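You operate a simulated robot arm through the tools that you are given. There is no shell and no other tool. Be economical: measure what you need, move in short steps, check, and stop when the job is done.

You run a simulated robot arm. Do the job below in one go: nothing can be reset, and whatever is moved stays where it is left.

JOB
Open both cement tubs and stir the one that has settled.
Fine: use the green stick and hang it back in the holder; both lids back on. Set down upright: stirring stick.

The check looks at the end state, three seconds after you hand in, the way a careful person would. Anything else that was tipped, shoved, dropped, spilled or broken makes it a failure. A push-on lid holds only when it is set on centred and level and pressed home; a screw cap is set on level and turned clockwise until tight.

ROBOT AND FRAMES
A 7-joint arm with a vacuum gripper on a trunk, on a base that drives. Base frame: it is fixed to the floor where the robot stands at the start and does not move with it; the origin is under the middle of the robot, x ahead of it, y to its left, z up; the surface under the hand at the start is at about z = 850. Lengths are in mm, angles in rad, forces in N, time in s.
Its first joint turns from -2.897 to 2.897 rad. Places, roughly: top of the cement bench [800, -100, 800]. Payload 1.06 kg.
Tool frame: the origin (TCP) lies in the middle of the cups' lips, and z points out of the cups. The gripper has 1 cup of 24 mm across, covering 24 by 24 mm (tool x, y); the bellows give 8 mm. With the vacuum on, a cup seals on a smooth face that it is pressed against (1 to 4 N); it does not hold porous or soft things. The pull reaches 23 N.
Orientation is that of the tool frame in the base frame, as a unit quaternion [x, y, z, w]. With the cups facing straight down, the tool's x points along the base's -x, its y along +y and its z along -z.

CONTROLS
- The arm moves only by the tool nudge_tool. Its argument "increments" is a list of rows, each a list of 3 entries, a list of its own where there are three numbers: the shift along the base's x, y, z in mm, then the turn, a rotation vector about the base's x, y, z in rad, then the vacuum: 1 switches it on, 0 off. In form: [[[tx, ty, tz], [ax, ay, az], suction], ...]. A call has 1 to 8 rows; each row is the pose to reach, as a shift and turn from the pose commanded when the call began. Rows are played at 5 a second. More than 50 mm and 0.15 rad between two rows, or a gripper value outside its range, and nothing of the call is played. A pose out of reach is approached as far as the arm can. The call stops where the force on the tool passes 40 N (or 10 N more than at its start, if that is more) or the arm is blocked; 0.2 s more then pass. The pull builds up within a second once a cup has sealed. Time passes only in rows, and 0.2 s behind the last, so rows that repeat a pose give it time. The reply holds the time, the measured pose of the TCP, the force on the tool along the base axes and the pull of the vacuum, in the units named above and with some noise, with the torque about the TCP (base axes, N m) and any sound that the robot's microphone picked up.
- Cameras (640 x 400 px; columns grow to the right, rows downward): "scene" is now at [165.9, 247.7, 1464.5]; the picture's right is [0.49, -0.87, 0.00], its down [-0.69, -0.39, -0.61] and it looks along [0.53, 0.30, -0.79] (base axes); focal length 215 px, centre (320, 200). "wrist" rides on the gripper at [78, 19, -96] in the tool frame; the picture's right is [-0.24, 0.97, 0.00], its down [-0.71, -0.17, -0.69] and it looks along [-0.67, -0.16, 0.73] (tool axes); focal length 243 px, centre (320, 200). There is no depth. A picture from a camera that has moved, and an enlarged one, comes with that camera's place and axes in the base frame and with its lens.
- get_image(camera): a new picture of that camera. No time passes.
- steer(legs): drives the robot by 1 to 6 legs, each [ahead, left, turn to the left] in mm, mm and rad, along the robot's own axes; the way and the turn of a leg run together, so that a leg with both is an arc; at most 1500 mm and 3.142 rad a leg. The arm and the cameras ride along, it lands a little off, and it stops where it bumps. It gives what a move gives.
- turn_head(pan, tilt): turns the head with the scene camera to pan (to the left, within 2.094 rad either way) and tilt (down, from -0.506 to 1.204), counted from straight ahead of the robot. It gives what a move gives.
- inspect(camera, box): a new picture of the part [left, top, right, bottom] of that camera's present view, enlarged. No time passes.
- job_done(): hands the job in; it is judged then, once.

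Go step by step. Nothing tells you exact positions but the pictures and the camera data: compare them with the known pose of the tool, close in by small moves and look again before you grip or let go. The budget is 120 turns and 82 pictures, counting those below and the enlarged ones. Unless the task says otherwise, let go and move clear before handing in, and close with one line.

The tools are called after "Call:" as name(argument=value, ...) on one line, values as JSON. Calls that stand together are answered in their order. nudge_tool: Moves the arm, as the interface text tells. Its arguments: {"type":"object","properties":{"increments":{"type":"array"}},"required":["increments"]} The other tools are called the same way: steer (legs) drives the base; turn_head (pan, tilt) turns the head that bears the scene camera; get_image (camera) takes a picture; inspect (camera, box) takes an enlarged picture of a part of a camera's view; job_done () hands the job in.

At the start:

```text
time: 0.0
tool_pos: [548.9, 216.1, 1249.2]
ee_rot: [0.0, 1.0, 0.0, 0.001]
force: [0.6, -0.6, 0.3]
wrist_torque: [-0.01, 0.0, -0.01]
pull: 0.0
robot x, y, heading: [5.6, 1.4, 0.001]
head pan, tilt: [0.508, 0.916]
```

scene: 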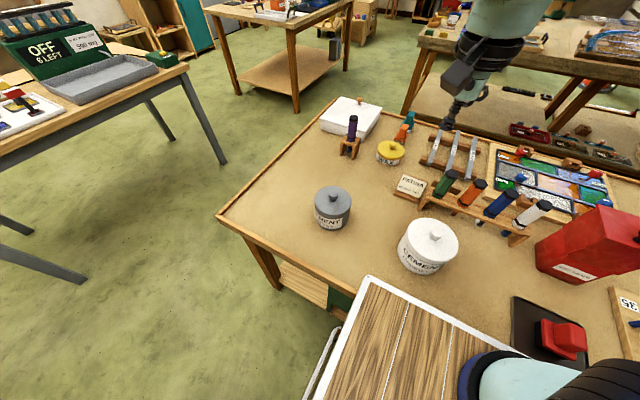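
wrist: 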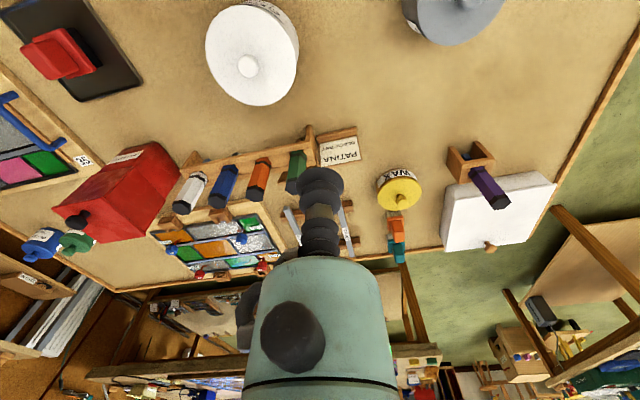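

I see a grey and a white cement tub, and a rack with green, orange, blue and white sticks behind them. I'll enlarge the views to measure positions.

Call:
inspect(camera="scene", box=[290, 150, 570, 325])

Call:
inspect(camera="wrist", box=[140, 0, 540, 250])

```text
2.29 times, centred on (430, 238) of scene
camera zoom: at [165.9, 247.7, 1464.5], right [0.49, -0.87, 0.0], down [-0.69, -0.39, -0.61], along [0.53, 0.3, -0.79], focal length 492 px, centre (69, 114)
```

zoom: 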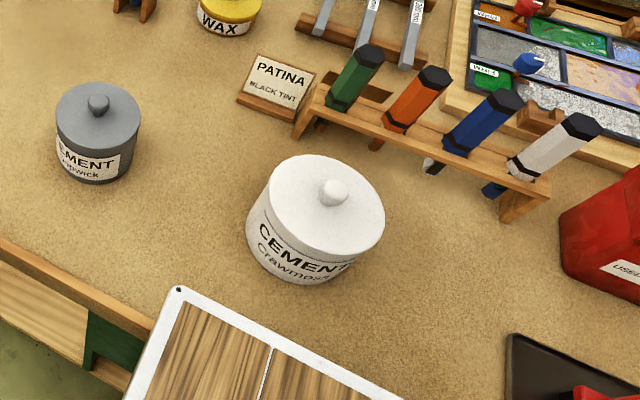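

```text
1.60 times, centred on (340, 125) of wrist
camera zoom: at [470.7, 234.6, 1345.8], right [0.24, 0.97, 0.0], down [0.71, -0.17, 0.69], along [0.67, -0.16, -0.73], focal length 388 px, centre (288, 320)
```

zoom: 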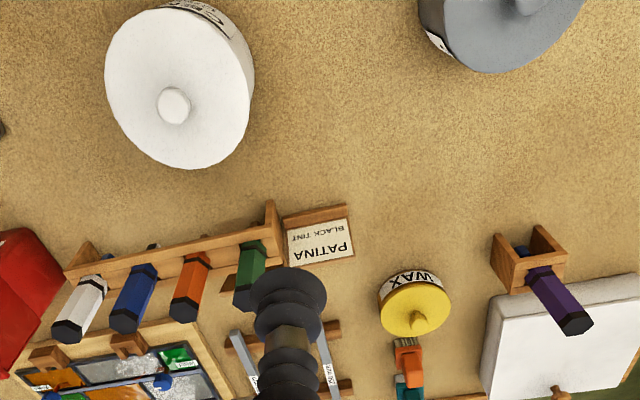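

The white tub's knob triangulates to about (537, 121, 985), the grey one to (542, 412, 956), and the green stick's top to (690, 139, 1060). I'll move over the white tub and look closer.

Call:
nudge_tool(increments=[[[-4, -32, -40], [0, 0, 0], 0], [[-8, -64, -80], [0, 0, 0], 0], [[-12, -95, -120], [0, 0, 0], 0], [[-12, -95, -150], [0, 0, 0], 0], [[-12, -95, -180], [0, 0, 0], 0]])

Call:
get_image(camera="wrist")

Call:
inspect(camera="scene", box=[380, 190, 480, 290])

Call:
inspect(camera="scene", box=[300, 170, 370, 240])

```text
refused: row 1 steps farther than a row can; nothing moved
```

```text
77 pictures are left
camera wrist: at [470.7, 234.6, 1345.8], right [0.24, 0.97, 0.0], down [0.71, -0.17, 0.69], along [0.67, -0.16, -0.73], focal length 243 px, centre (320, 200)
```

wrist: 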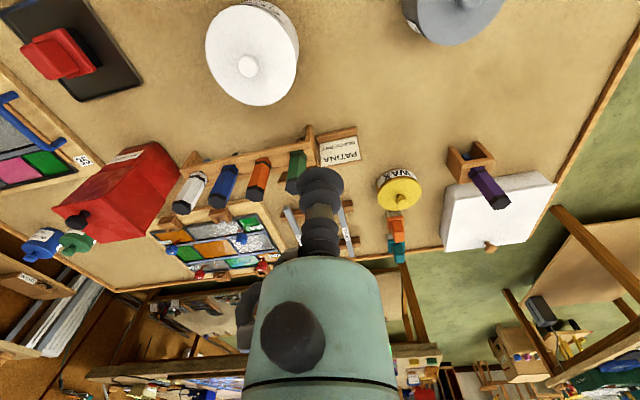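

```text
4.00 times, centred on (430, 240) of scene
camera zoom: at [165.9, 247.7, 1464.5], right [0.49, -0.87, 0.0], down [-0.69, -0.39, -0.61], along [0.53, 0.3, -0.79], focal length 861 px, centre (-120, 40)
```

zoom: 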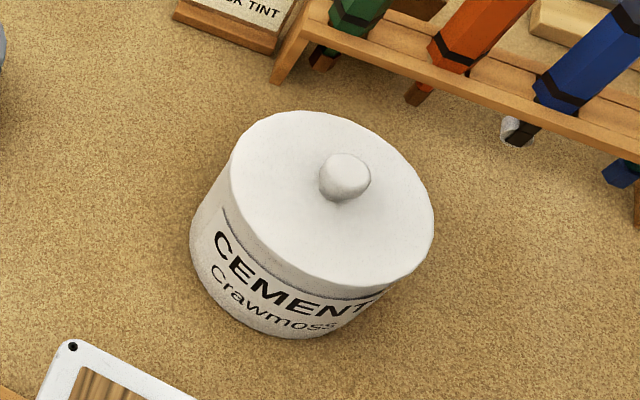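

```text
5.71 times, centred on (335, 205) of scene
camera zoom: at [165.9, 247.7, 1464.5], right [0.49, -0.87, 0.0], down [-0.69, -0.39, -0.61], along [0.53, 0.3, -0.79], focal length 1230 px, centre (234, 171)
```

zoom: 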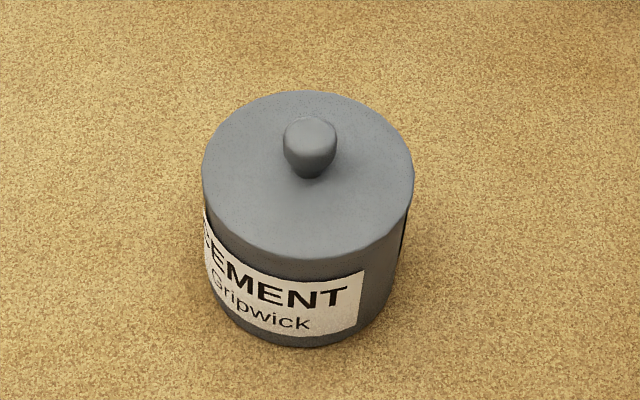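

Both lids are push-on style with knobs about 30 mm wide, wide enough for the cup. I'll move over the white knob in smaller steps.

Call:
nudge_tool(increments=[[[-4, -32, -20], [0, 0, 0], 0], [[-8, -64, -50], [0, 0, 0], 0], [[-12, -95, -85], [0, 0, 0], 0], [[-12, -95, -130], [0, 0, 0], 0], [[-12, -95, -175], [0, 0, 0], 0], [[-12, -95, -200], [0, 0, 0], 0]])

Call:
get_image(camera="wrist")

Call:
get_image(camera="scene")

```text
time: 1.4
tool_pos: [537.6, 120.3, 1048.3]
ee_rot: [0.0, 1.0, 0.0, -0.001]
force: [0.0, 0.5, -0.5]
wrist_torque: [0.02, -0.01, -0.04]
pull: 0.1
robot x, y, heading: [1.4, 1.0, -0.001]
head pan, tilt: [0.508, 0.916]
```

```text
74 pictures are left
camera wrist: at [458.4, 138.1, 1144.1], right [0.23, 0.97, 0.0], down [0.71, -0.17, 0.69], along [0.67, -0.16, -0.73], focal length 243 px, centre (320, 200)
```

wrist: 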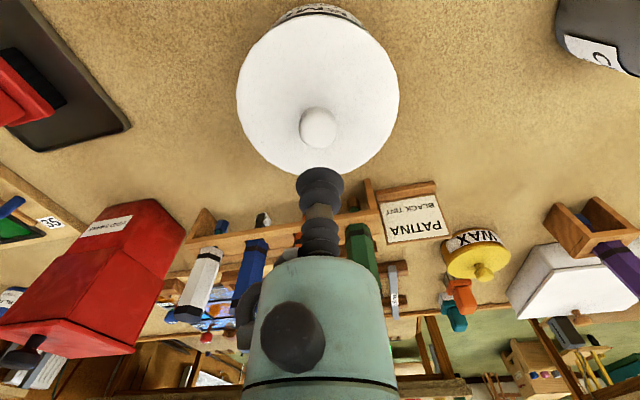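

```text
73 pictures are left
camera scene: at [165.7, 247.4, 1464.5], right [0.49, -0.87, 0.0], down [-0.69, -0.38, -0.61], along [0.53, 0.3, -0.79], focal length 215 px, centre (320, 200)
```

scene: 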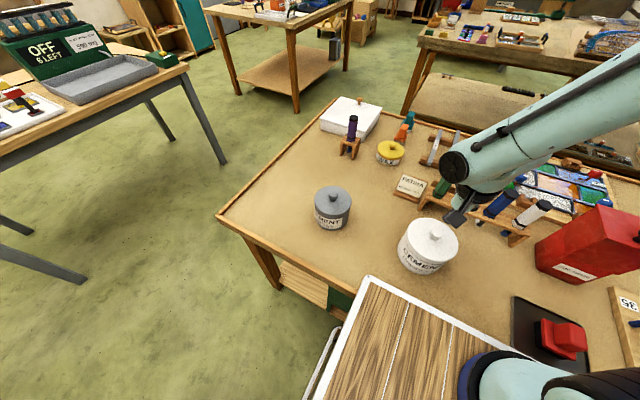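

The tool is confirmed above the knob, which this view puts at about (536, 119, 985). I'll descend with suction on.

Call:
nudge_tool(increments=[[[-2, -1, -30], [0, 0, 0], 0], [[-2, -1, -50], [0, 0, 0], 1], [[-2, -1, -56], [0, 0, 0], 1], [[-2, -1, -59], [0, 0, 0], 1], [[-2, -1, -59], [0, 0, 0], 1]])

Call:
inspect(camera="wrist", box=[220, 80, 420, 205])

```text
time: 2.6
tool_pos: [534.9, 119.6, 990.4]
ee_rot: [0.0, 1.0, -0.001, 0.001]
force: [-0.7, -0.8, 0.9]
wrist_torque: [0.0, 0.0, 0.03]
pull: 0.1
robot x, y, heading: [-0.4, 0.7, -0.003]
head pan, tilt: [0.508, 0.916]
```

```text
3.20 times, centred on (320, 142) of wrist
camera zoom: at [456.7, 138.5, 1086.5], right [0.24, 0.97, 0.0], down [0.71, -0.17, 0.69], along [0.67, -0.16, -0.73], focal length 776 px, centre (320, 384)
```

zoom: 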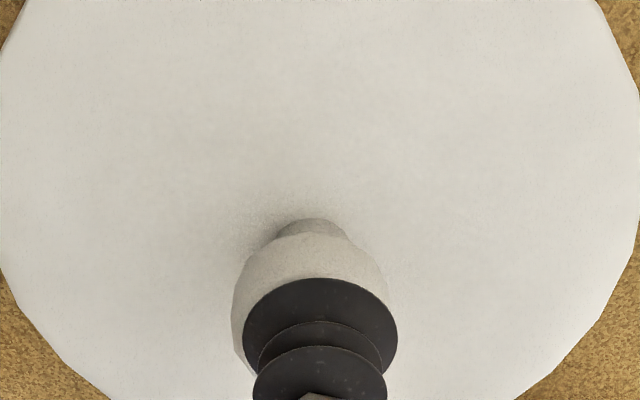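

The cup is just above the knob and nearly centred, so I'll shift slightly to -y and press down.

Call:
nudge_tool(increments=[[[1, -1.5, -2], [0, 0, 0], 1], [[1, -1.5, -4], [0, 0, 0], 1], [[1, -1.5, -6], [0, 0, 0], 1], [[1, -1.5, -6], [0, 0, 0], 1], [[1, -1.5, -6], [0, 0, 0], 1]])

```text
time: 3.8
tool_pos: [534.8, 117.6, 985.1]
ee_rot: [0.0, 1.0, 0.0, 0.0]
force: [-0.7, 0.8, 1.2]
wrist_torque: [-0.02, 0.0, -0.01]
pull: 0.0
robot x, y, heading: [0.9, -0.9, 0.002]
head pan, tilt: [0.508, 0.916]
```

Call:
nudge_tool(increments=[[[0.5, 0, -2], [0, 0, 0], 1], [[0.5, 0, -4], [0, 0, 0], 1], [[0.5, 0, -5], [0, 0, 0], 1], [[0.5, 0, -5], [0, 0, 0], 1], [[0.5, 0, -5], [0, 0, 0], 1]])

Call:
inspect(camera="wrist", box=[220, 80, 420, 205])

```text
time: 5.0
tool_pos: [535.5, 118.0, 980.5]
ee_rot: [-0.001, 1.0, 0.0, 0.0]
force: [-2.0, 0.9, 4.3]
wrist_torque: [-0.05, 0.0, 0.02]
pull: 0.1
robot x, y, heading: [1.3, 0.7, -0.003]
head pan, tilt: [0.508, 0.916]
```

```text
3.20 times, centred on (320, 142) of wrist
camera zoom: at [457.8, 136.5, 1075.7], right [0.24, 0.97, 0.0], down [0.71, -0.17, 0.69], along [0.67, -0.16, -0.73], focal length 776 px, centre (320, 384)
```

zoom: 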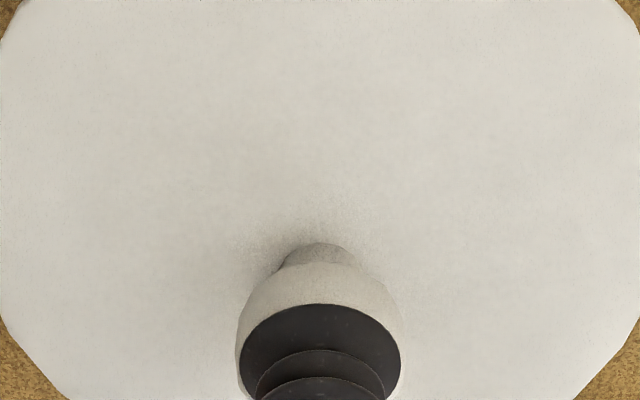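

Contact reads about 4 N but there's no seal, so I'll look at the contact from the side.

Call:
inspect(camera="scene", box=[405, 205, 475, 249])

```text
9.09 times, centred on (440, 227) of scene
camera zoom: at [165.7, 247.7, 1464.5], right [0.49, -0.87, 0.0], down [-0.69, -0.39, -0.61], along [0.53, 0.3, -0.79], focal length 1956 px, centre (-771, -46)
```

zoom: 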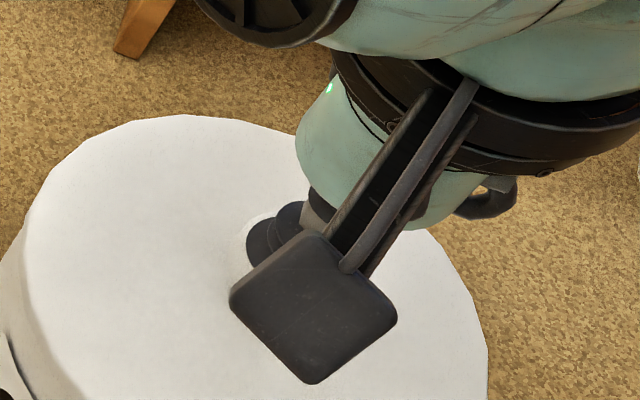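

More of the knob shows on the +x/+y side and Fx is pushing the cup to -x. I'll lift, shift by +3/+1 mm, and press again.

Call:
nudge_tool(increments=[[[0, 0, 5], [0, 0, 0], 1], [[3, 1, 5], [0, 0, 0], 1], [[3, 1, 2], [0, 0, 0], 1], [[3, 1, 0], [0, 0, 0], 1], [[3, 1, 0], [0, 0, 0], 1], [[3, 1, 0], [0, 0, 0], 1], [[3, 1, 0], [0, 0, 0], 1]])

```text
time: 6.6
tool_pos: [539.5, 117.4, 980.6]
ee_rot: [0.0, 1.0, -0.001, 0.0]
force: [-14.0, -4.1, 7.1]
wrist_torque: [-0.01, -0.19, -0.06]
pull: 22.3
robot x, y, heading: [0.1, -0.4, 0.002]
head pan, tilt: [0.508, 0.916]
```

It has sealed with a pull of 22 N, but there is side load from the shift. I'll relax x and y before lifting.

Call:
nudge_tool(increments=[[[-1, -0.5, 0], [0, 0, 0], 1], [[-2.5, -1, 0], [0, 0, 0], 1], [[-2.5, -1, 0], [0, 0, 0], 1]])

```text
time: 7.4
tool_pos: [538.2, 117.9, 980.5]
ee_rot: [0.0, 1.0, 0.001, 0.001]
force: [2.0, -2.1, 2.9]
wrist_torque: [0.0, -0.1, 0.09]
pull: 22.7
robot x, y, heading: [-2.2, -1.3, 0.001]
head pan, tilt: [0.508, 0.916]
```

The side load is down to about 2 N. I'll try lifting the lid gently.

Call:
nudge_tool(increments=[[[-0.3, 0, 3], [0, 0, 0], 1], [[-0.3, 0, 6], [0, 0, 0], 1], [[-0.3, 0, 8], [0, 0, 0], 1], [[-0.3, 0, 10], [0, 0, 0], 1], [[-0.3, 0, 10], [0, 0, 0], 1]])

Call:
get_image(camera="wrist")

```text
time: 8.6
tool_pos: [536.9, 116.3, 990.2]
ee_rot: [0.001, 1.0, 0.0, 0.001]
force: [0.2, 0.5, -1.6]
wrist_torque: [-0.04, -0.01, -0.02]
pull: 22.9
robot x, y, heading: [1.2, 2.0, -0.005]
head pan, tilt: [0.508, 0.916]
heard: snap
```

```text
69 pictures are left
camera wrist: at [458.1, 136.7, 1085.6], right [0.23, 0.97, 0.0], down [0.71, -0.17, 0.69], along [0.67, -0.16, -0.73], focal length 243 px, centre (320, 200)
```

wrist: 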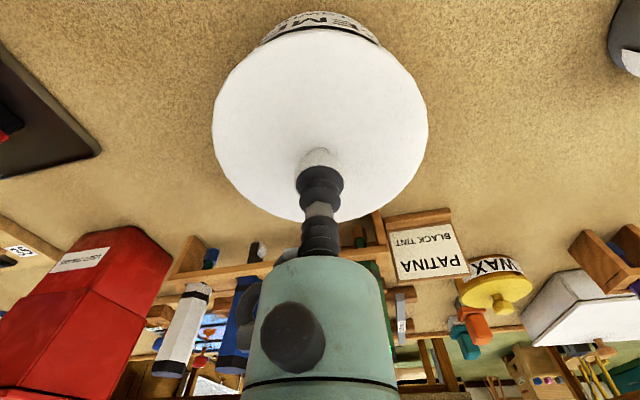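

The lid came off with a snap. I'll lift it and swing it aside toward +y, then look inside.

Call:
nudge_tool(increments=[[[0, 0, 30], [0, 0, 0], 1], [[0, 0, 70], [0, 0, 0], 1], [[0, 40, 80], [0, 0, 0], 1], [[0, 80, 80], [0, 0, 0], 1], [[0, 120, 80], [0, 0, 0], 1], [[0, 148, 80], [0, 0, 0], 1], [[0, 148, 80], [0, 0, 0], 1]])

Call:
get_image(camera="scene")

Call:
get_image(camera="wrist")

```text
time: 10.2
tool_pos: [536.9, 267.1, 1071.0]
ee_rot: [0.0, 1.0, 0.0, 0.0]
force: [-0.5, -0.2, -1.0]
wrist_torque: [0.02, 0.0, 0.0]
pull: 22.7
robot x, y, heading: [-3.2, 1.3, 0.003]
head pan, tilt: [0.508, 0.916]
```

```text
68 pictures are left
camera scene: at [165.9, 247.6, 1464.5], right [0.49, -0.87, 0.0], down [-0.69, -0.39, -0.61], along [0.53, 0.3, -0.79], focal length 215 px, centre (320, 200)
```

scene: 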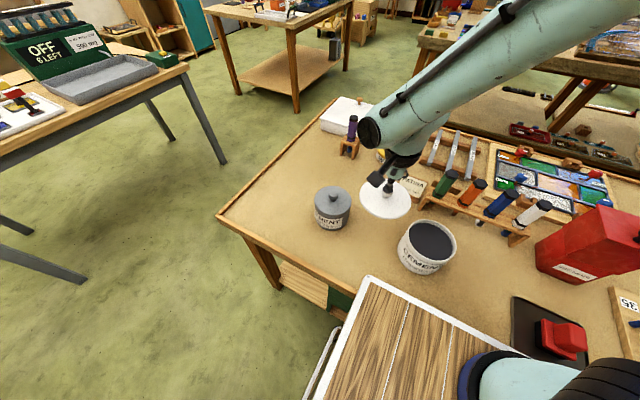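

```text
67 pictures are left
camera wrist: at [457.7, 285.7, 1166.5], right [0.23, 0.97, 0.0], down [0.71, -0.17, 0.69], along [0.67, -0.16, -0.73], focal length 243 px, centre (320, 200)
```

wrist: 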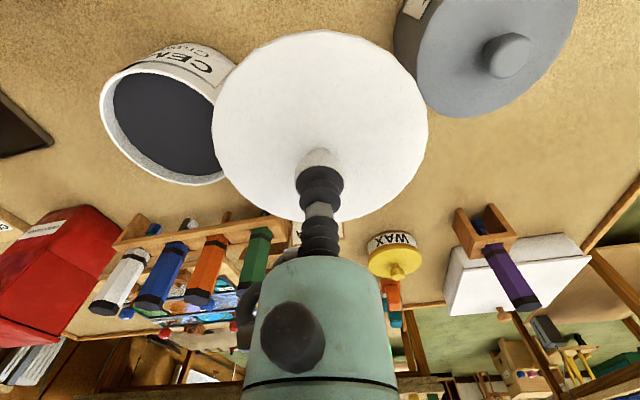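

Call:
inspect(camera="scene", box=[390, 210, 470, 280])

Call:
inspect(camera="scene", box=[300, 90, 560, 290])

```text
5.71 times, centred on (430, 245) of scene
camera zoom: at [165.9, 247.6, 1464.5], right [0.49, -0.87, 0.0], down [-0.69, -0.39, -0.61], along [0.53, 0.3, -0.79], focal length 1230 px, centre (-309, -57)
```

zoom: 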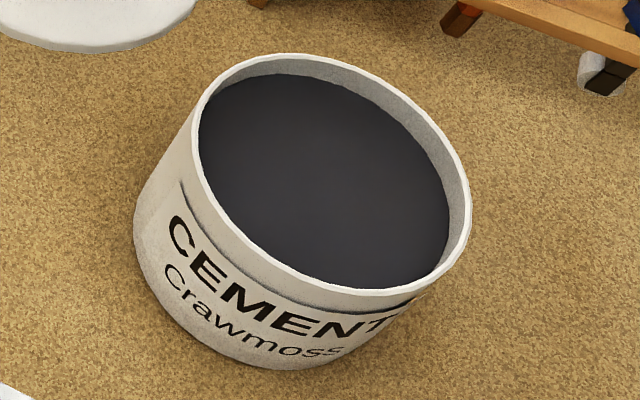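

```text
2.00 times, centred on (430, 190) of scene
camera zoom: at [165.9, 247.6, 1464.5], right [0.49, -0.87, 0.0], down [-0.69, -0.39, -0.61], along [0.53, 0.3, -0.79], focal length 430 px, centre (100, 220)
```

zoom: 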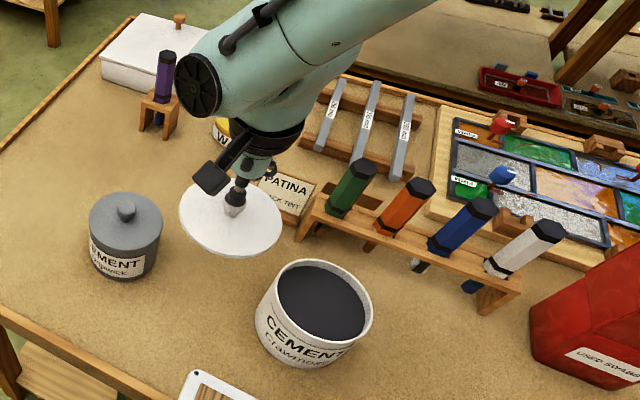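

The white tub is uniformly dark inside, so I need the grey one to compare. I'll set the white lid down on clear bench at about (640, 288).

Call:
nudge_tool(increments=[[[40, 10, 0], [0, 0, 0], 1], [[80, 20, 0], [0, 0, 0], 1], [[103, 21, -30], [0, 0, 0], 1], [[103, 21, -75], [0, 0, 0], 1], [[103, 21, -120], [0, 0, 0], 1], [[103, 21, -145], [0, 0, 0], 1], [[103, 21, -145], [0, 0, 0], 1]])

Call:
get_image(camera="scene")

Call:
get_image(camera="wrist")

```text
time: 11.8
tool_pos: [639.8, 286.9, 924.6]
ee_rot: [0.0, 1.0, 0.001, 0.0]
force: [0.2, 0.1, -0.8]
wrist_torque: [-0.04, 0.03, 0.0]
pull: 23.3
robot x, y, heading: [-1.4, 2.3, 0.002]
head pan, tilt: [0.508, 0.916]
```

```text
64 pictures are left
camera scene: at [165.9, 247.7, 1464.5], right [0.49, -0.87, 0.0], down [-0.69, -0.39, -0.61], along [0.53, 0.3, -0.79], focal length 215 px, centre (320, 200)
```

scene: 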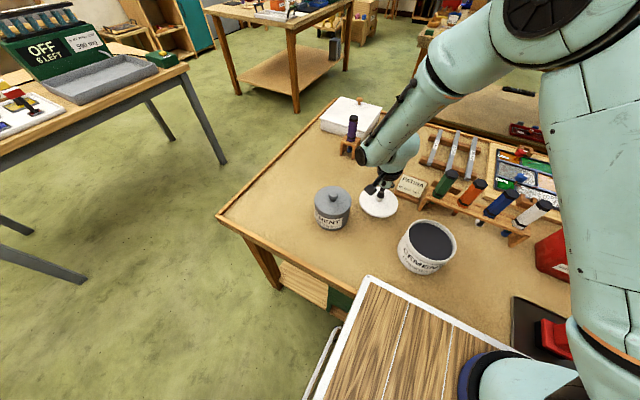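

```text
63 pictures are left
camera wrist: at [560.2, 305.6, 1020.0], right [0.23, 0.97, 0.0], down [0.71, -0.17, 0.69], along [0.67, -0.16, -0.73], focal length 243 px, centre (320, 200)
```

wrist: 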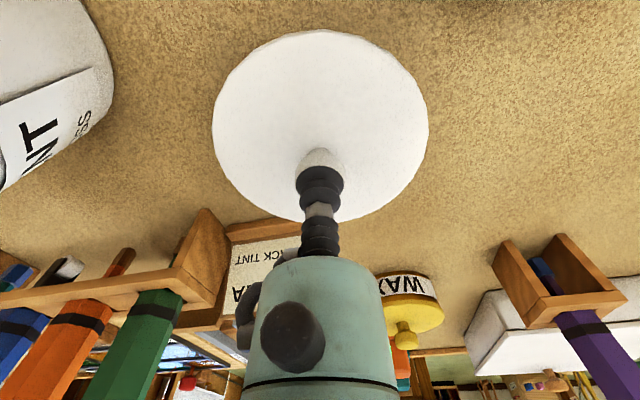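

The landing area is clear, so I'll lower until contact.

Call:
nudge_tool(increments=[[[0, 0, -10], [0, 0, 0], 1], [[0, 0, -18], [0, 0, 0], 1], [[0, 0, -23], [0, 0, 0], 1], [[0, 0, -23], [0, 0, 0], 1]])

```text
time: 12.8
tool_pos: [639.7, 287.9, 901.8]
ee_rot: [0.001, 1.0, -0.001, 0.0]
force: [-0.4, 0.3, -1.1]
wrist_torque: [-0.03, -0.01, 0.03]
pull: 22.5
robot x, y, heading: [1.2, -2.4, -0.003]
head pan, tilt: [0.508, 0.916]
```

Call:
nudge_tool(increments=[[[0, 0, -4], [0, 0, 0], 1], [[0, 0, -8], [0, 0, 0], 1], [[0, 0, -8], [0, 0, 0], 1]])

Call:
inspect(camera="scene", box=[340, 160, 420, 230])

```text
time: 13.6
tool_pos: [638.7, 287.5, 893.3]
ee_rot: [-0.001, 1.0, 0.001, 0.001]
force: [0.7, 1.0, 0.5]
wrist_torque: [-0.02, -0.01, -0.01]
pull: 23.1
robot x, y, heading: [0.8, 2.2, 0.006]
head pan, tilt: [0.508, 0.916]
```

```text
5.71 times, centred on (380, 195) of scene
camera zoom: at [165.9, 247.7, 1464.5], right [0.49, -0.87, 0.0], down [-0.69, -0.39, -0.61], along [0.53, 0.3, -0.79], focal length 1230 px, centre (-23, 229)
```

zoom: 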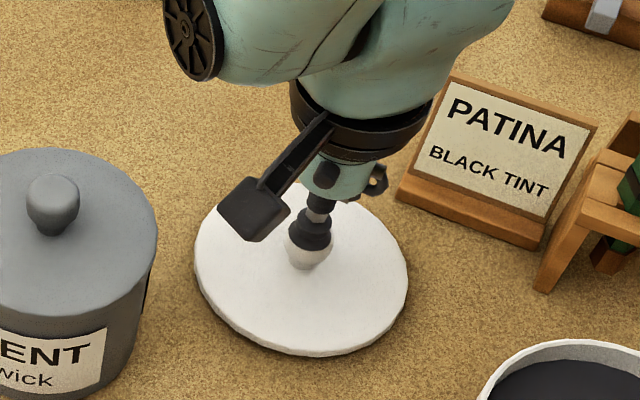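

It appears to be touching. I'll press 2 mm more, switch the vacuum off and rise.

Call:
nudge_tool(increments=[[[0, 0, -2], [0, 0, 0], 1], [[0, 0, -2], [0, 0, 0], 1]])

Call:
nudge_tool(increments=[[[0, 0, 0], [0, 0, 0], 0], [[0, 0, 0], [0, 0, 0], 0], [[0, 0, 0], [0, 0, 0], 0], [[0, 0, 5], [0, 0, 0], 0], [[0, 0, 30], [0, 0, 0], 0], [[0, 0, 75], [0, 0, 0], 0], [[-40, 25, 85], [0, 0, 0], 0]])

Call:
get_image(camera="scene")

```text
time: 14.2
tool_pos: [639.6, 287.1, 891.7]
ee_rot: [-0.001, 1.0, 0.0, 0.0]
force: [-1.1, 1.6, 2.3]
wrist_torque: [-0.02, -0.05, 0.01]
pull: 23.1
robot x, y, heading: [-2.6, 2.1, 0.002]
head pan, tilt: [0.508, 0.916]
```

```text
time: 15.8
tool_pos: [597.2, 309.6, 976.1]
ee_rot: [0.001, 1.0, -0.001, -0.001]
force: [0.3, -0.1, 0.2]
wrist_torque: [0.01, 0.01, -0.01]
pull: 0.2
robot x, y, heading: [2.4, 0.9, -0.002]
head pan, tilt: [0.508, 0.916]
```

```text
61 pictures are left
camera scene: at [166.6, 247.5, 1464.4], right [0.48, -0.87, 0.0], down [-0.69, -0.38, -0.61], along [0.53, 0.3, -0.79], focal length 215 px, centre (320, 200)
```

scene: 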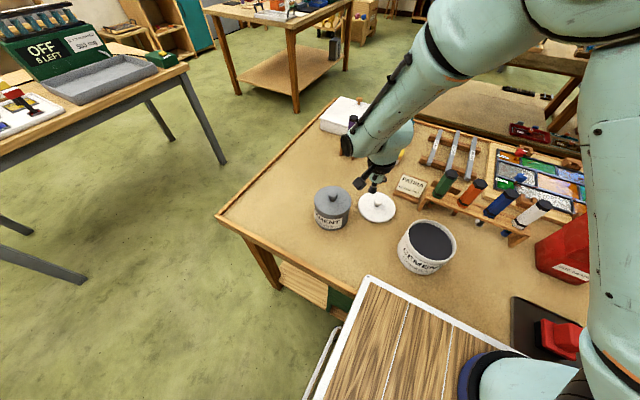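

The white lid rests flat on the bench. Next I'll move above the grey knob.

Call:
nudge_tool(increments=[[[0, 0, 40], [0, 0, 0], 0], [[-20, 35, 50], [0, 0, 0], 0], [[-40, 70, 50], [0, 0, 0], 0], [[-58, 99, 50], [0, 0, 0], 0], [[-58, 99, 34], [0, 0, 0], 0], [[-58, 99, 34], [0, 0, 0], 0]])

Call:
get_image(camera="wrist")

Call:
inspect(camera="scene", box=[300, 170, 370, 240])

```text
time: 17.2
tool_pos: [540.9, 412.6, 1010.5]
ee_rot: [-0.001, 1.0, 0.0, 0.0]
force: [-0.5, -0.5, -0.2]
wrist_torque: [0.01, 0.01, -0.02]
pull: 0.0
robot x, y, heading: [1.3, 0.1, -0.004]
head pan, tilt: [0.508, 0.916]
```

```text
60 pictures are left
camera wrist: at [462.3, 431.6, 1106.5], right [0.24, 0.97, 0.0], down [0.71, -0.17, 0.69], along [0.67, -0.16, -0.73], focal length 243 px, centre (320, 200)
```

wrist: 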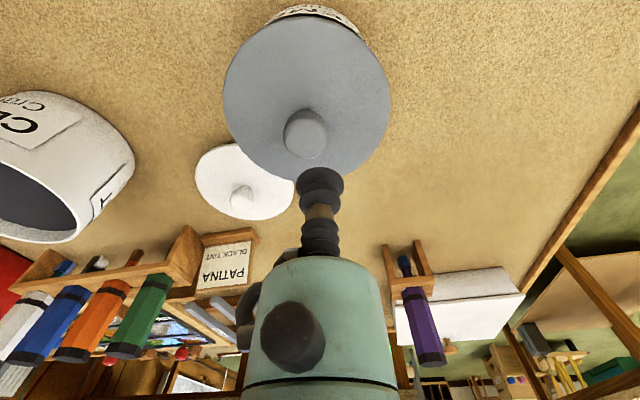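

```text
5.71 times, centred on (335, 205) of scene
camera zoom: at [165.9, 247.7, 1464.5], right [0.49, -0.87, 0.0], down [-0.69, -0.39, -0.61], along [0.53, 0.3, -0.79], focal length 1230 px, centre (234, 171)
```

zoom: 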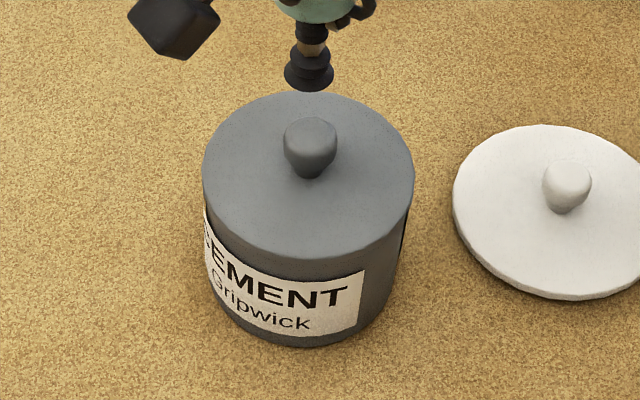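

The two views disagree by about 10 mm, so I'll zoom the wrist camera on the knob.

Call:
inspect(camera="wrist", box=[260, 90, 380, 210])

```text
3.33 times, centred on (320, 150) of wrist
camera zoom: at [462.3, 431.6, 1106.5], right [0.24, 0.97, 0.0], down [0.71, -0.17, 0.69], along [0.67, -0.16, -0.73], focal length 809 px, centre (320, 367)
```

zoom: 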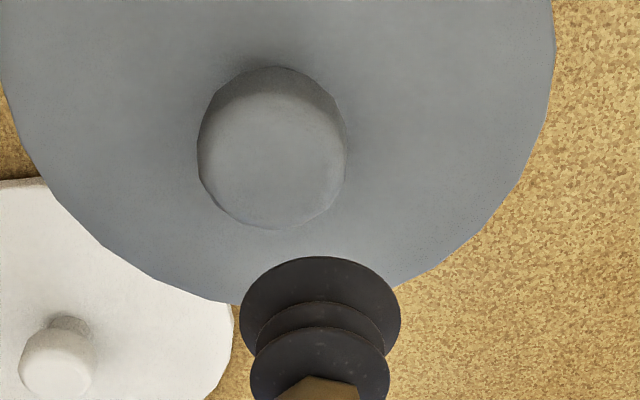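

The best estimate is a knob at about (537, 405), so I'll shift there, lower a bit and recheck.

Call:
nudge_tool(increments=[[[-4, -7, 0], [0, 0, 0], 0], [[-4, -7, -25], [0, 0, 0], 0], [[-4, -7, -28], [0, 0, 0], 0]])

Call:
inspect(camera="wrist", box=[260, 90, 380, 210])

Call:
inspect(camera="scene", box=[315, 175, 360, 203])

```text
time: 18.0
tool_pos: [537.0, 405.5, 983.1]
ee_rot: [0.0, 1.0, 0.0, 0.0]
force: [-0.7, 0.0, -0.4]
wrist_torque: [0.01, 0.0, -0.01]
pull: 0.0
robot x, y, heading: [2.0, -1.6, 0.003]
head pan, tilt: [0.508, 0.916]
```

```text
3.33 times, centred on (320, 150) of wrist
camera zoom: at [459.2, 423.8, 1079.0], right [0.23, 0.97, 0.0], down [0.71, -0.17, 0.69], along [0.67, -0.16, -0.73], focal length 809 px, centre (320, 367)
```

zoom: 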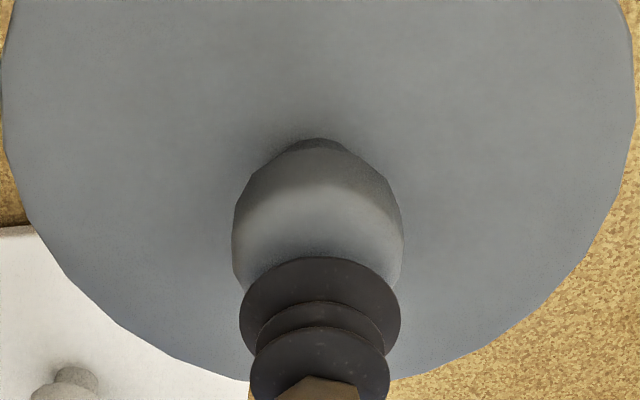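

```text
14.22 times, centred on (338, 189) of scene
camera zoom: at [165.9, 247.7, 1464.5], right [0.49, -0.87, 0.0], down [-0.69, -0.39, -0.61], along [0.53, 0.3, -0.79], focal length 3061 px, centre (71, 356)
```

zoom: 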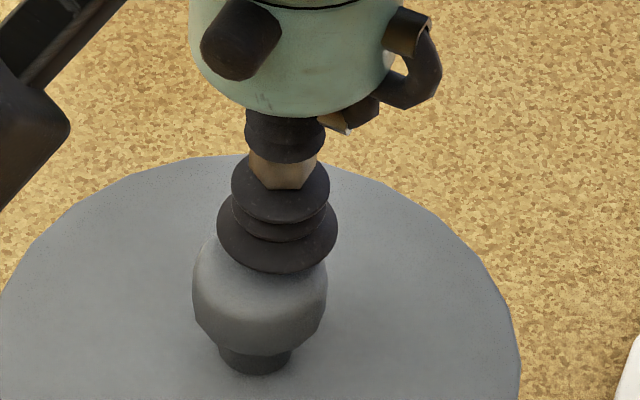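

The knob is another 4 mm toward -x. I'll correct that and step down with suction on.

Call:
nudge_tool(increments=[[[-3.7, 0.5, 0], [0, 0, 0], 1], [[-3.7, 0.5, -5], [0, 0, 0], 1], [[-3.7, 0.5, -10], [0, 0, 0], 1], [[-3.7, 0.5, -13], [0, 0, 0], 1], [[-3.7, 0.5, -13], [0, 0, 0], 1]])

Call:
inspect(camera="scene", box=[315, 175, 360, 203])

```text
time: 19.2
tool_pos: [534.6, 404.5, 970.3]
ee_rot: [0.0, 1.0, 0.001, 0.001]
force: [1.3, -1.9, 15.3]
wrist_torque: [0.01, 0.02, 0.0]
pull: 22.8
robot x, y, heading: [1.8, 2.7, 0.001]
head pan, tilt: [0.508, 0.916]
heard: snap
```

```text
14.22 times, centred on (338, 189) of scene
camera zoom: at [165.6, 247.3, 1464.6], right [0.49, -0.87, 0.0], down [-0.69, -0.39, -0.61], along [0.53, 0.3, -0.79], focal length 3061 px, centre (71, 356)
```

zoom: 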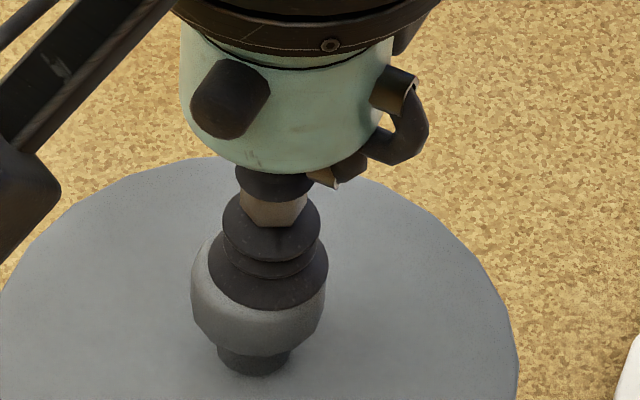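

It is sealed and seated, with the seat at command z of about 969. I'll lift the lid.

Call:
nudge_tool(increments=[[[0, 0, 3], [0, 0, 0], 1], [[0, 0, 6], [0, 0, 0], 1], [[0, 0, 9], [0, 0, 0], 1], [[0, 0, 12], [0, 0, 0], 1], [[0, 0, 16], [0, 0, 0], 1], [[0, 0, 20], [0, 0, 0], 1]])

```text
time: 20.6
tool_pos: [533.7, 404.7, 990.6]
ee_rot: [0.001, 1.0, 0.0, 0.001]
force: [0.0, 0.3, 0.2]
wrist_torque: [0.0, -0.03, 0.03]
pull: 22.8
robot x, y, heading: [1.4, -0.9, -0.005]
head pan, tilt: [0.508, 0.916]
```

Call:
nudge_tool(increments=[[[0, 0, 30], [0, 0, 0], 1], [[0, 0, 70], [0, 0, 0], 1], [[0, 40, 70], [0, 0, 0], 1], [[20, 80, 70], [0, 0, 0], 1], [[40, 115, 70], [0, 0, 0], 1], [[40, 115, 70], [0, 0, 0], 1]])

Call:
get_image(camera="scene")

Call:
inspect(camera="scene", box=[300, 170, 370, 240])

```text
time: 22.0
tool_pos: [575.8, 518.4, 1061.5]
ee_rot: [0.0, 1.0, 0.001, 0.0]
force: [0.8, -0.2, -0.7]
wrist_torque: [0.0, -0.01, 0.01]
pull: 23.0
robot x, y, heading: [2.5, 0.7, -0.0]
head pan, tilt: [0.508, 0.916]
```

```text
54 pictures are left
camera scene: at [165.9, 247.6, 1464.5], right [0.49, -0.87, 0.0], down [-0.69, -0.39, -0.61], along [0.53, 0.3, -0.79], focal length 215 px, centre (320, 200)
```

scene: 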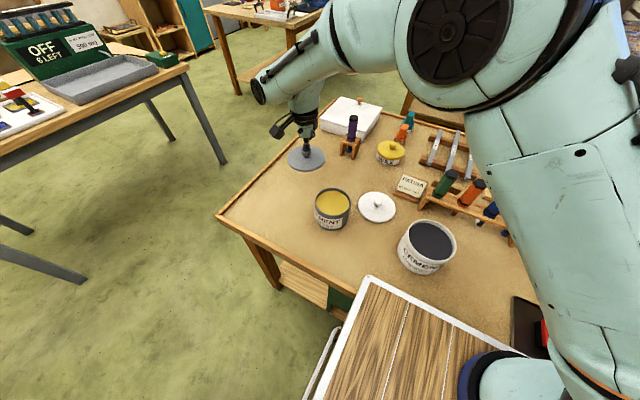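

```text
5.71 times, centred on (335, 205) of scene
camera zoom: at [165.9, 247.6, 1464.5], right [0.49, -0.87, 0.0], down [-0.69, -0.39, -0.61], along [0.53, 0.3, -0.79], focal length 1230 px, centre (234, 171)
```

zoom: 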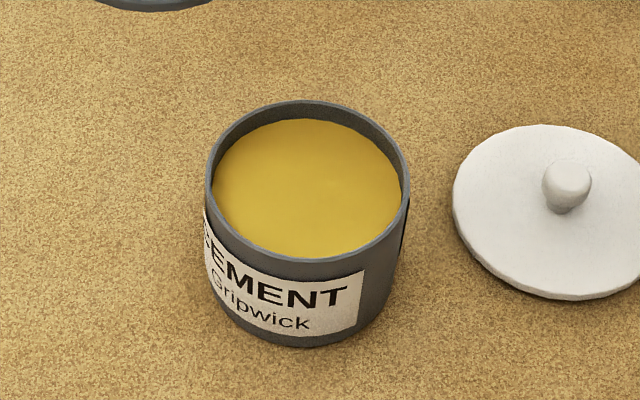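

The grey tub shows amber liquid, while the white is uniformly dark. I'll set the grey lid down at about (615, 520), then examine both surfaces up close.

Call:
nudge_tool(increments=[[[40, 0, -20], [0, 0, 0], 1], [[40, 0, -65], [0, 0, 0], 1], [[40, 0, -110], [0, 0, 0], 1], [[40, 0, -150], [0, 0, 0], 1], [[40, 0, -160], [0, 0, 0], 1], [[40, 0, -160], [0, 0, 0], 1]])

Call:
inspect(camera="scene", box=[280, 140, 360, 210])

```text
time: 23.4
tool_pos: [614.5, 519.4, 898.7]
ee_rot: [0.001, 1.0, 0.0, 0.001]
force: [0.2, -1.2, 0.0]
wrist_torque: [-0.02, -0.02, -0.03]
pull: 23.0
robot x, y, heading: [2.7, 3.0, 0.001]
head pan, tilt: [0.508, 0.916]
```

```text
5.71 times, centred on (320, 175) of scene
camera zoom: at [165.9, 247.7, 1464.5], right [0.49, -0.87, 0.0], down [-0.69, -0.39, -0.61], along [0.53, 0.3, -0.79], focal length 1230 px, centre (320, 343)
```

zoom: 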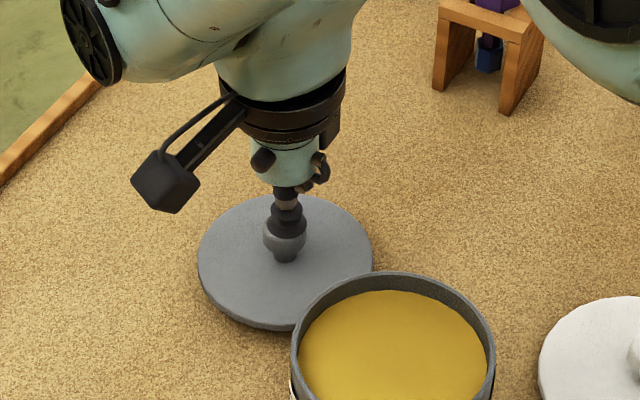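

Call:
nudge_tool(increments=[[[0, 0, -4], [0, 0, 0], 1], [[0, 0, -7], [0, 0, 0], 1], [[0, 0, -7], [0, 0, 0], 1]])

```text
time: 24.2
tool_pos: [613.7, 519.1, 892.2]
ee_rot: [0.0, 1.0, 0.001, 0.0]
force: [-0.4, 0.8, -0.1]
wrist_torque: [0.02, 0.01, -0.02]
pull: 22.4
robot x, y, heading: [-3.5, -0.2, 0.003]
head pan, tilt: [0.508, 0.916]
```

Call:
nudge_tool(increments=[[[0, 0, -3], [0, 0, 0], 1], [[0, 0, -6], [0, 0, 0], 1], [[0, 0, -6], [0, 0, 0], 1]])

```text
time: 25.0
tool_pos: [614.0, 519.6, 887.9]
ee_rot: [-0.001, 1.0, 0.001, 0.0]
force: [-0.8, -3.0, 17.3]
wrist_torque: [0.04, -0.01, 0.01]
pull: 22.6
robot x, y, heading: [-2.0, -0.1, -0.001]
head pan, tilt: [0.508, 0.916]
```

It's down. I'll release, rise, and move so that the wrist camera looks into the grey tub.

Call:
nudge_tool(increments=[[[0, 0, 2], [0, 0, 0], 0], [[0, 0, 3], [0, 0, 0], 0], [[0, 0, 4], [0, 0, 0], 0], [[0, 0, 8], [0, 0, 0], 0], [[0, 0, 40], [0, 0, 0], 0], [[0, 0, 85], [0, 0, 0], 0], [[-20, -20, 125], [0, 0, 0], 0], [[-40, -50, 145], [0, 0, 0], 0]])

Call:
nudge_tool(increments=[[[-20, -40, 0], [0, 0, 0], 0], [[-40, -75, 0], [0, 0, 0], 0]])

Call:
get_image(camera="wrist")

```text
time: 26.8
tool_pos: [574.8, 470.0, 1033.1]
ee_rot: [-0.001, 1.0, 0.0, -0.001]
force: [0.2, -0.1, -0.5]
wrist_torque: [0.01, 0.01, 0.04]
pull: 0.0
robot x, y, heading: [2.6, -1.2, -0.0]
head pan, tilt: [0.508, 0.916]
```

```text
time: 27.4
tool_pos: [533.4, 394.7, 1034.8]
ee_rot: [0.0, 1.0, -0.001, 0.0]
force: [0.8, 0.1, 0.3]
wrist_torque: [0.02, 0.05, 0.02]
pull: 0.0
robot x, y, heading: [0.8, -2.9, 0.001]
head pan, tilt: [0.508, 0.916]
```

```text
51 pictures are left
camera wrist: at [456.0, 414.2, 1129.8], right [0.23, 0.97, 0.0], down [0.71, -0.17, 0.69], along [0.67, -0.16, -0.73], focal length 243 px, centre (320, 200)
```

wrist: 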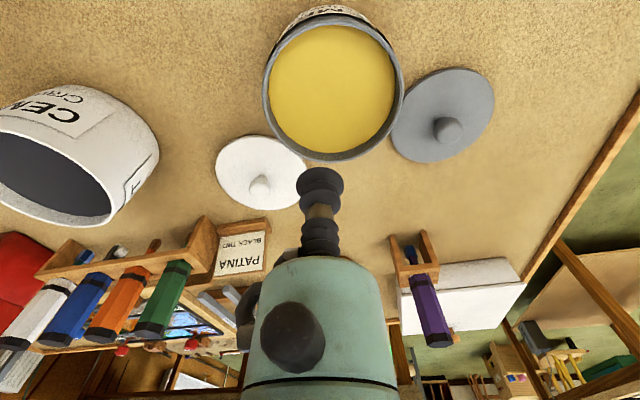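

In leadlight cement the amber oil floating on top means the grey tub is the settled one; the white one is evenly dark. I'll move toward the green stick.

Call:
nudge_tool(increments=[[[0, 0, 45], [0, 0, 0], 0], [[10, -20, 85], [0, 0, 0], 0], [[30, -60, 89], [0, 0, 0], 0], [[50, -100, 89], [0, 0, 0], 0], [[70, -140, 89], [0, 0, 0], 0], [[90, -180, 89], [0, 0, 0], 0], [[108, -222, 89], [0, 0, 0], 0], [[126, -256, 89], [0, 0, 0], 0]])

Call:
get_image(camera="wrist")

Call:
inspect(camera="scene", box=[380, 140, 540, 240])

```text
time: 29.2
tool_pos: [659.8, 138.3, 1120.7]
ee_rot: [-0.001, 1.0, 0.0, 0.0]
force: [-0.3, 0.3, 0.2]
wrist_torque: [-0.04, 0.0, 0.03]
pull: 0.1
robot x, y, heading: [0.5, -1.2, 0.001]
head pan, tilt: [0.508, 0.916]
```

```text
50 pictures are left
camera wrist: at [581.8, 157.5, 1217.2], right [0.23, 0.97, 0.0], down [0.71, -0.17, 0.68], along [0.67, -0.16, -0.73], focal length 243 px, centre (320, 200)
```

wrist: 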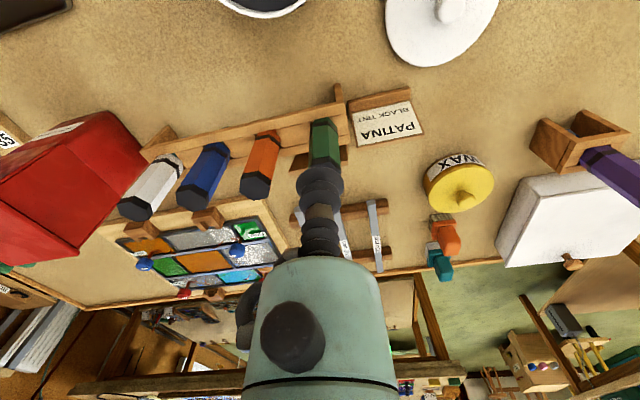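

```text
4.00 times, centred on (460, 190) of scene
camera zoom: at [165.7, 248.0, 1464.4], right [0.49, -0.87, 0.0], down [-0.69, -0.39, -0.61], along [0.53, 0.3, -0.79], focal length 861 px, centre (-240, 240)
```

zoom: 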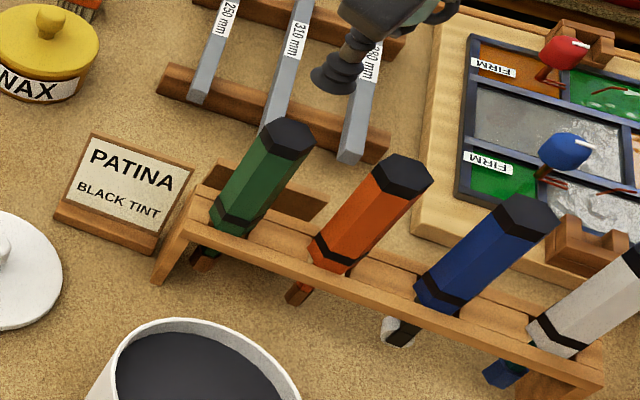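

From the two baselines the green stick's top comes out near (722, 131, 1025). I'll shift sideways to see the cap clear of the cup and refine that.

Call:
nudge_tool(increments=[[[0, -40, 0], [0, 0, 0], 0], [[0, -70, 0], [0, 0, 0], 0]])

Call:
inspect(camera="wrist", box=[260, 70, 460, 200])

Call:
inspect(camera="scene", box=[420, 155, 500, 205])

```text
time: 29.8
tool_pos: [662.5, 68.2, 1122.2]
ee_rot: [0.0, 1.0, 0.001, 0.0]
force: [-0.5, 0.2, 0.2]
wrist_torque: [-0.01, 0.01, 0.03]
pull: 0.0
robot x, y, heading: [-3.5, -0.2, -0.0]
head pan, tilt: [0.508, 0.916]
```

```text
3.08 times, centred on (360, 135) of wrist
camera zoom: at [583.0, 87.1, 1217.6], right [0.23, 0.97, 0.0], down [0.71, -0.17, 0.69], along [0.67, -0.16, -0.73], focal length 746 px, centre (197, 400)
```

zoom: 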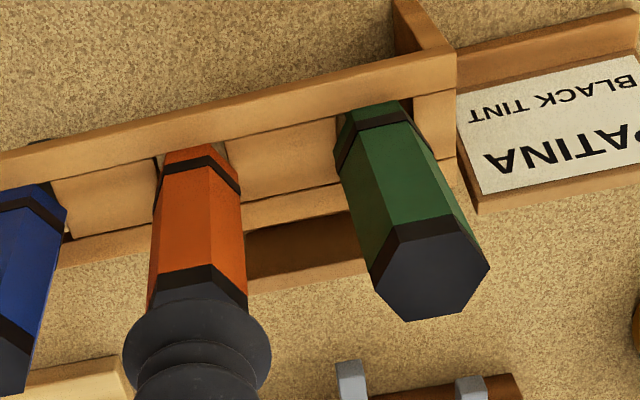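

```text
8.00 times, centred on (460, 180) of scene
camera zoom: at [165.9, 248.0, 1464.4], right [0.49, -0.87, 0.0], down [-0.69, -0.39, -0.61], along [0.53, 0.3, -0.79], focal length 1722 px, centre (-800, 360)
```

zoom: 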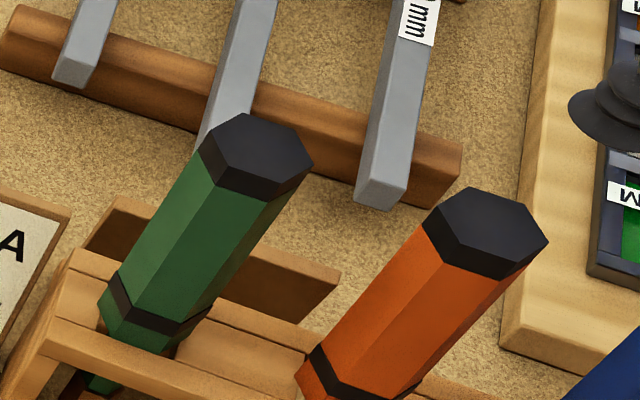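

The green cap is at about (735, 129, 1015). I'll go above it and check.

Call:
nudge_tool(increments=[[[30, 25, 0], [0, 0, 0], 0], [[60, 50, 0], [0, 0, 0], 0], [[75, 60, 0], [0, 0, 0], 0], [[75, 60, -40], [0, 0, 0], 0], [[75, 60, -70], [0, 0, 0], 0], [[75, 60, -70], [0, 0, 0], 0]])

Call:
inspect(camera="wrist", box=[220, 80, 420, 205])

Call:
inspect(camera="scene", box=[420, 155, 500, 205])

```text
time: 31.2
tool_pos: [735.7, 127.7, 1049.0]
ee_rot: [0.001, 1.0, 0.0, 0.0]
force: [0.4, 0.4, -0.1]
wrist_torque: [0.0, -0.01, 0.0]
pull: 0.0
robot x, y, heading: [1.6, 0.1, 0.001]
head pan, tilt: [0.508, 0.916]
```

```text
3.20 times, centred on (320, 142) of wrist
camera zoom: at [657.1, 146.5, 1145.9], right [0.24, 0.97, 0.0], down [0.71, -0.17, 0.69], along [0.67, -0.16, -0.73], focal length 776 px, centre (320, 384)
```

zoom: 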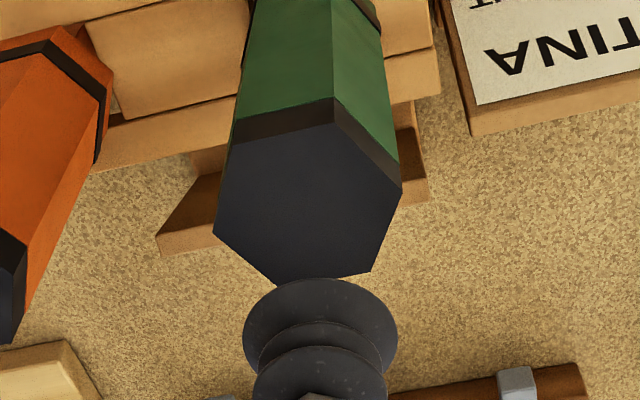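

```text
8.00 times, centred on (460, 180) of scene
camera zoom: at [165.9, 247.7, 1464.5], right [0.49, -0.87, 0.0], down [-0.69, -0.39, -0.61], along [0.53, 0.3, -0.79], focal length 1722 px, centre (-800, 360)
```

zoom: 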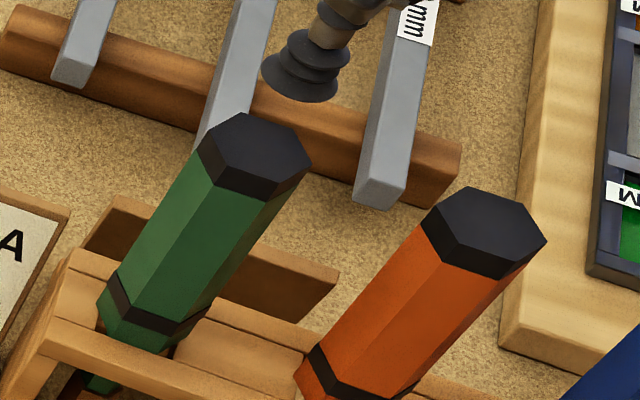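

Alignment is within 2 mm. I'll descend with suction on.

Call:
nudge_tool(increments=[[[-2, -1, -15], [0, 0, 0], 1], [[-2, -1, -29], [0, 0, 0], 1], [[-2, -1, -33], [0, 0, 0], 1], [[-2, -1, -36], [0, 0, 0], 1], [[-2, -1, -38], [0, 0, 0], 1], [[-2, -1, -38], [0, 0, 0], 1]])

```text
time: 32.6
tool_pos: [733.1, 126.7, 1013.3]
ee_rot: [0.001, 1.0, 0.001, 0.002]
force: [2.6, -0.7, 30.5]
wrist_torque: [-0.07, 0.09, 0.01]
pull: 23.2
robot x, y, heading: [-1.0, 2.5, -0.002]
head pan, tilt: [0.508, 0.916]
```

It's sealed, though pressed harder than intended. I'll lift straight up and watch the forces.

Call:
nudge_tool(increments=[[[0, 0, 5], [0, 0, 0], 1], [[0, 0, 10], [0, 0, 0], 1], [[0, 0, 25], [0, 0, 0], 1], [[0, 0, 45], [0, 0, 0], 1], [[0, 0, 65], [0, 0, 0], 1]])

Call:
inspect(camera="scene", box=[400, 120, 500, 220])

Call:
get_image(camera="wrist")

```text
time: 33.8
tool_pos: [732.1, 126.5, 1077.2]
ee_rot: [0.0, 1.0, 0.0, 0.0]
force: [0.5, -0.1, -0.9]
wrist_torque: [0.04, -0.01, 0.0]
pull: 22.7
robot x, y, heading: [-3.0, 1.7, -0.0]
head pan, tilt: [0.508, 0.916]
```

```text
4.00 times, centred on (450, 170) of scene
camera zoom: at [166.1, 247.7, 1464.5], right [0.49, -0.87, 0.0], down [-0.69, -0.39, -0.61], along [0.53, 0.3, -0.79], focal length 861 px, centre (-200, 320)
```

zoom: 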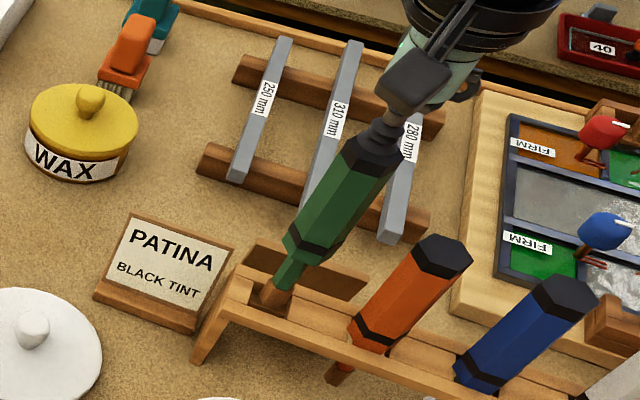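

```text
43 pictures are left
camera wrist: at [653.9, 145.8, 1173.5], right [0.23, 0.97, 0.0], down [0.71, -0.17, 0.68], along [0.67, -0.16, -0.73], focal length 243 px, centre (320, 200)
```

wrist: 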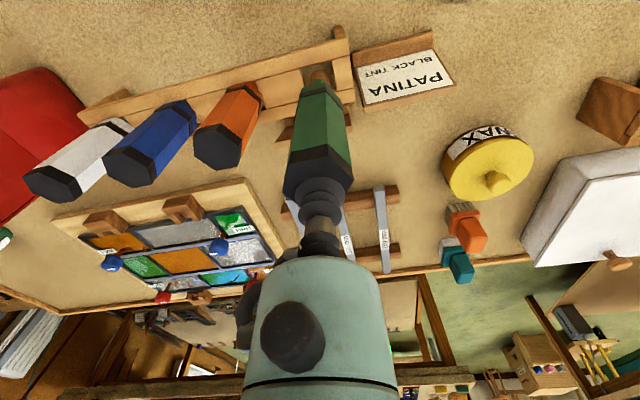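

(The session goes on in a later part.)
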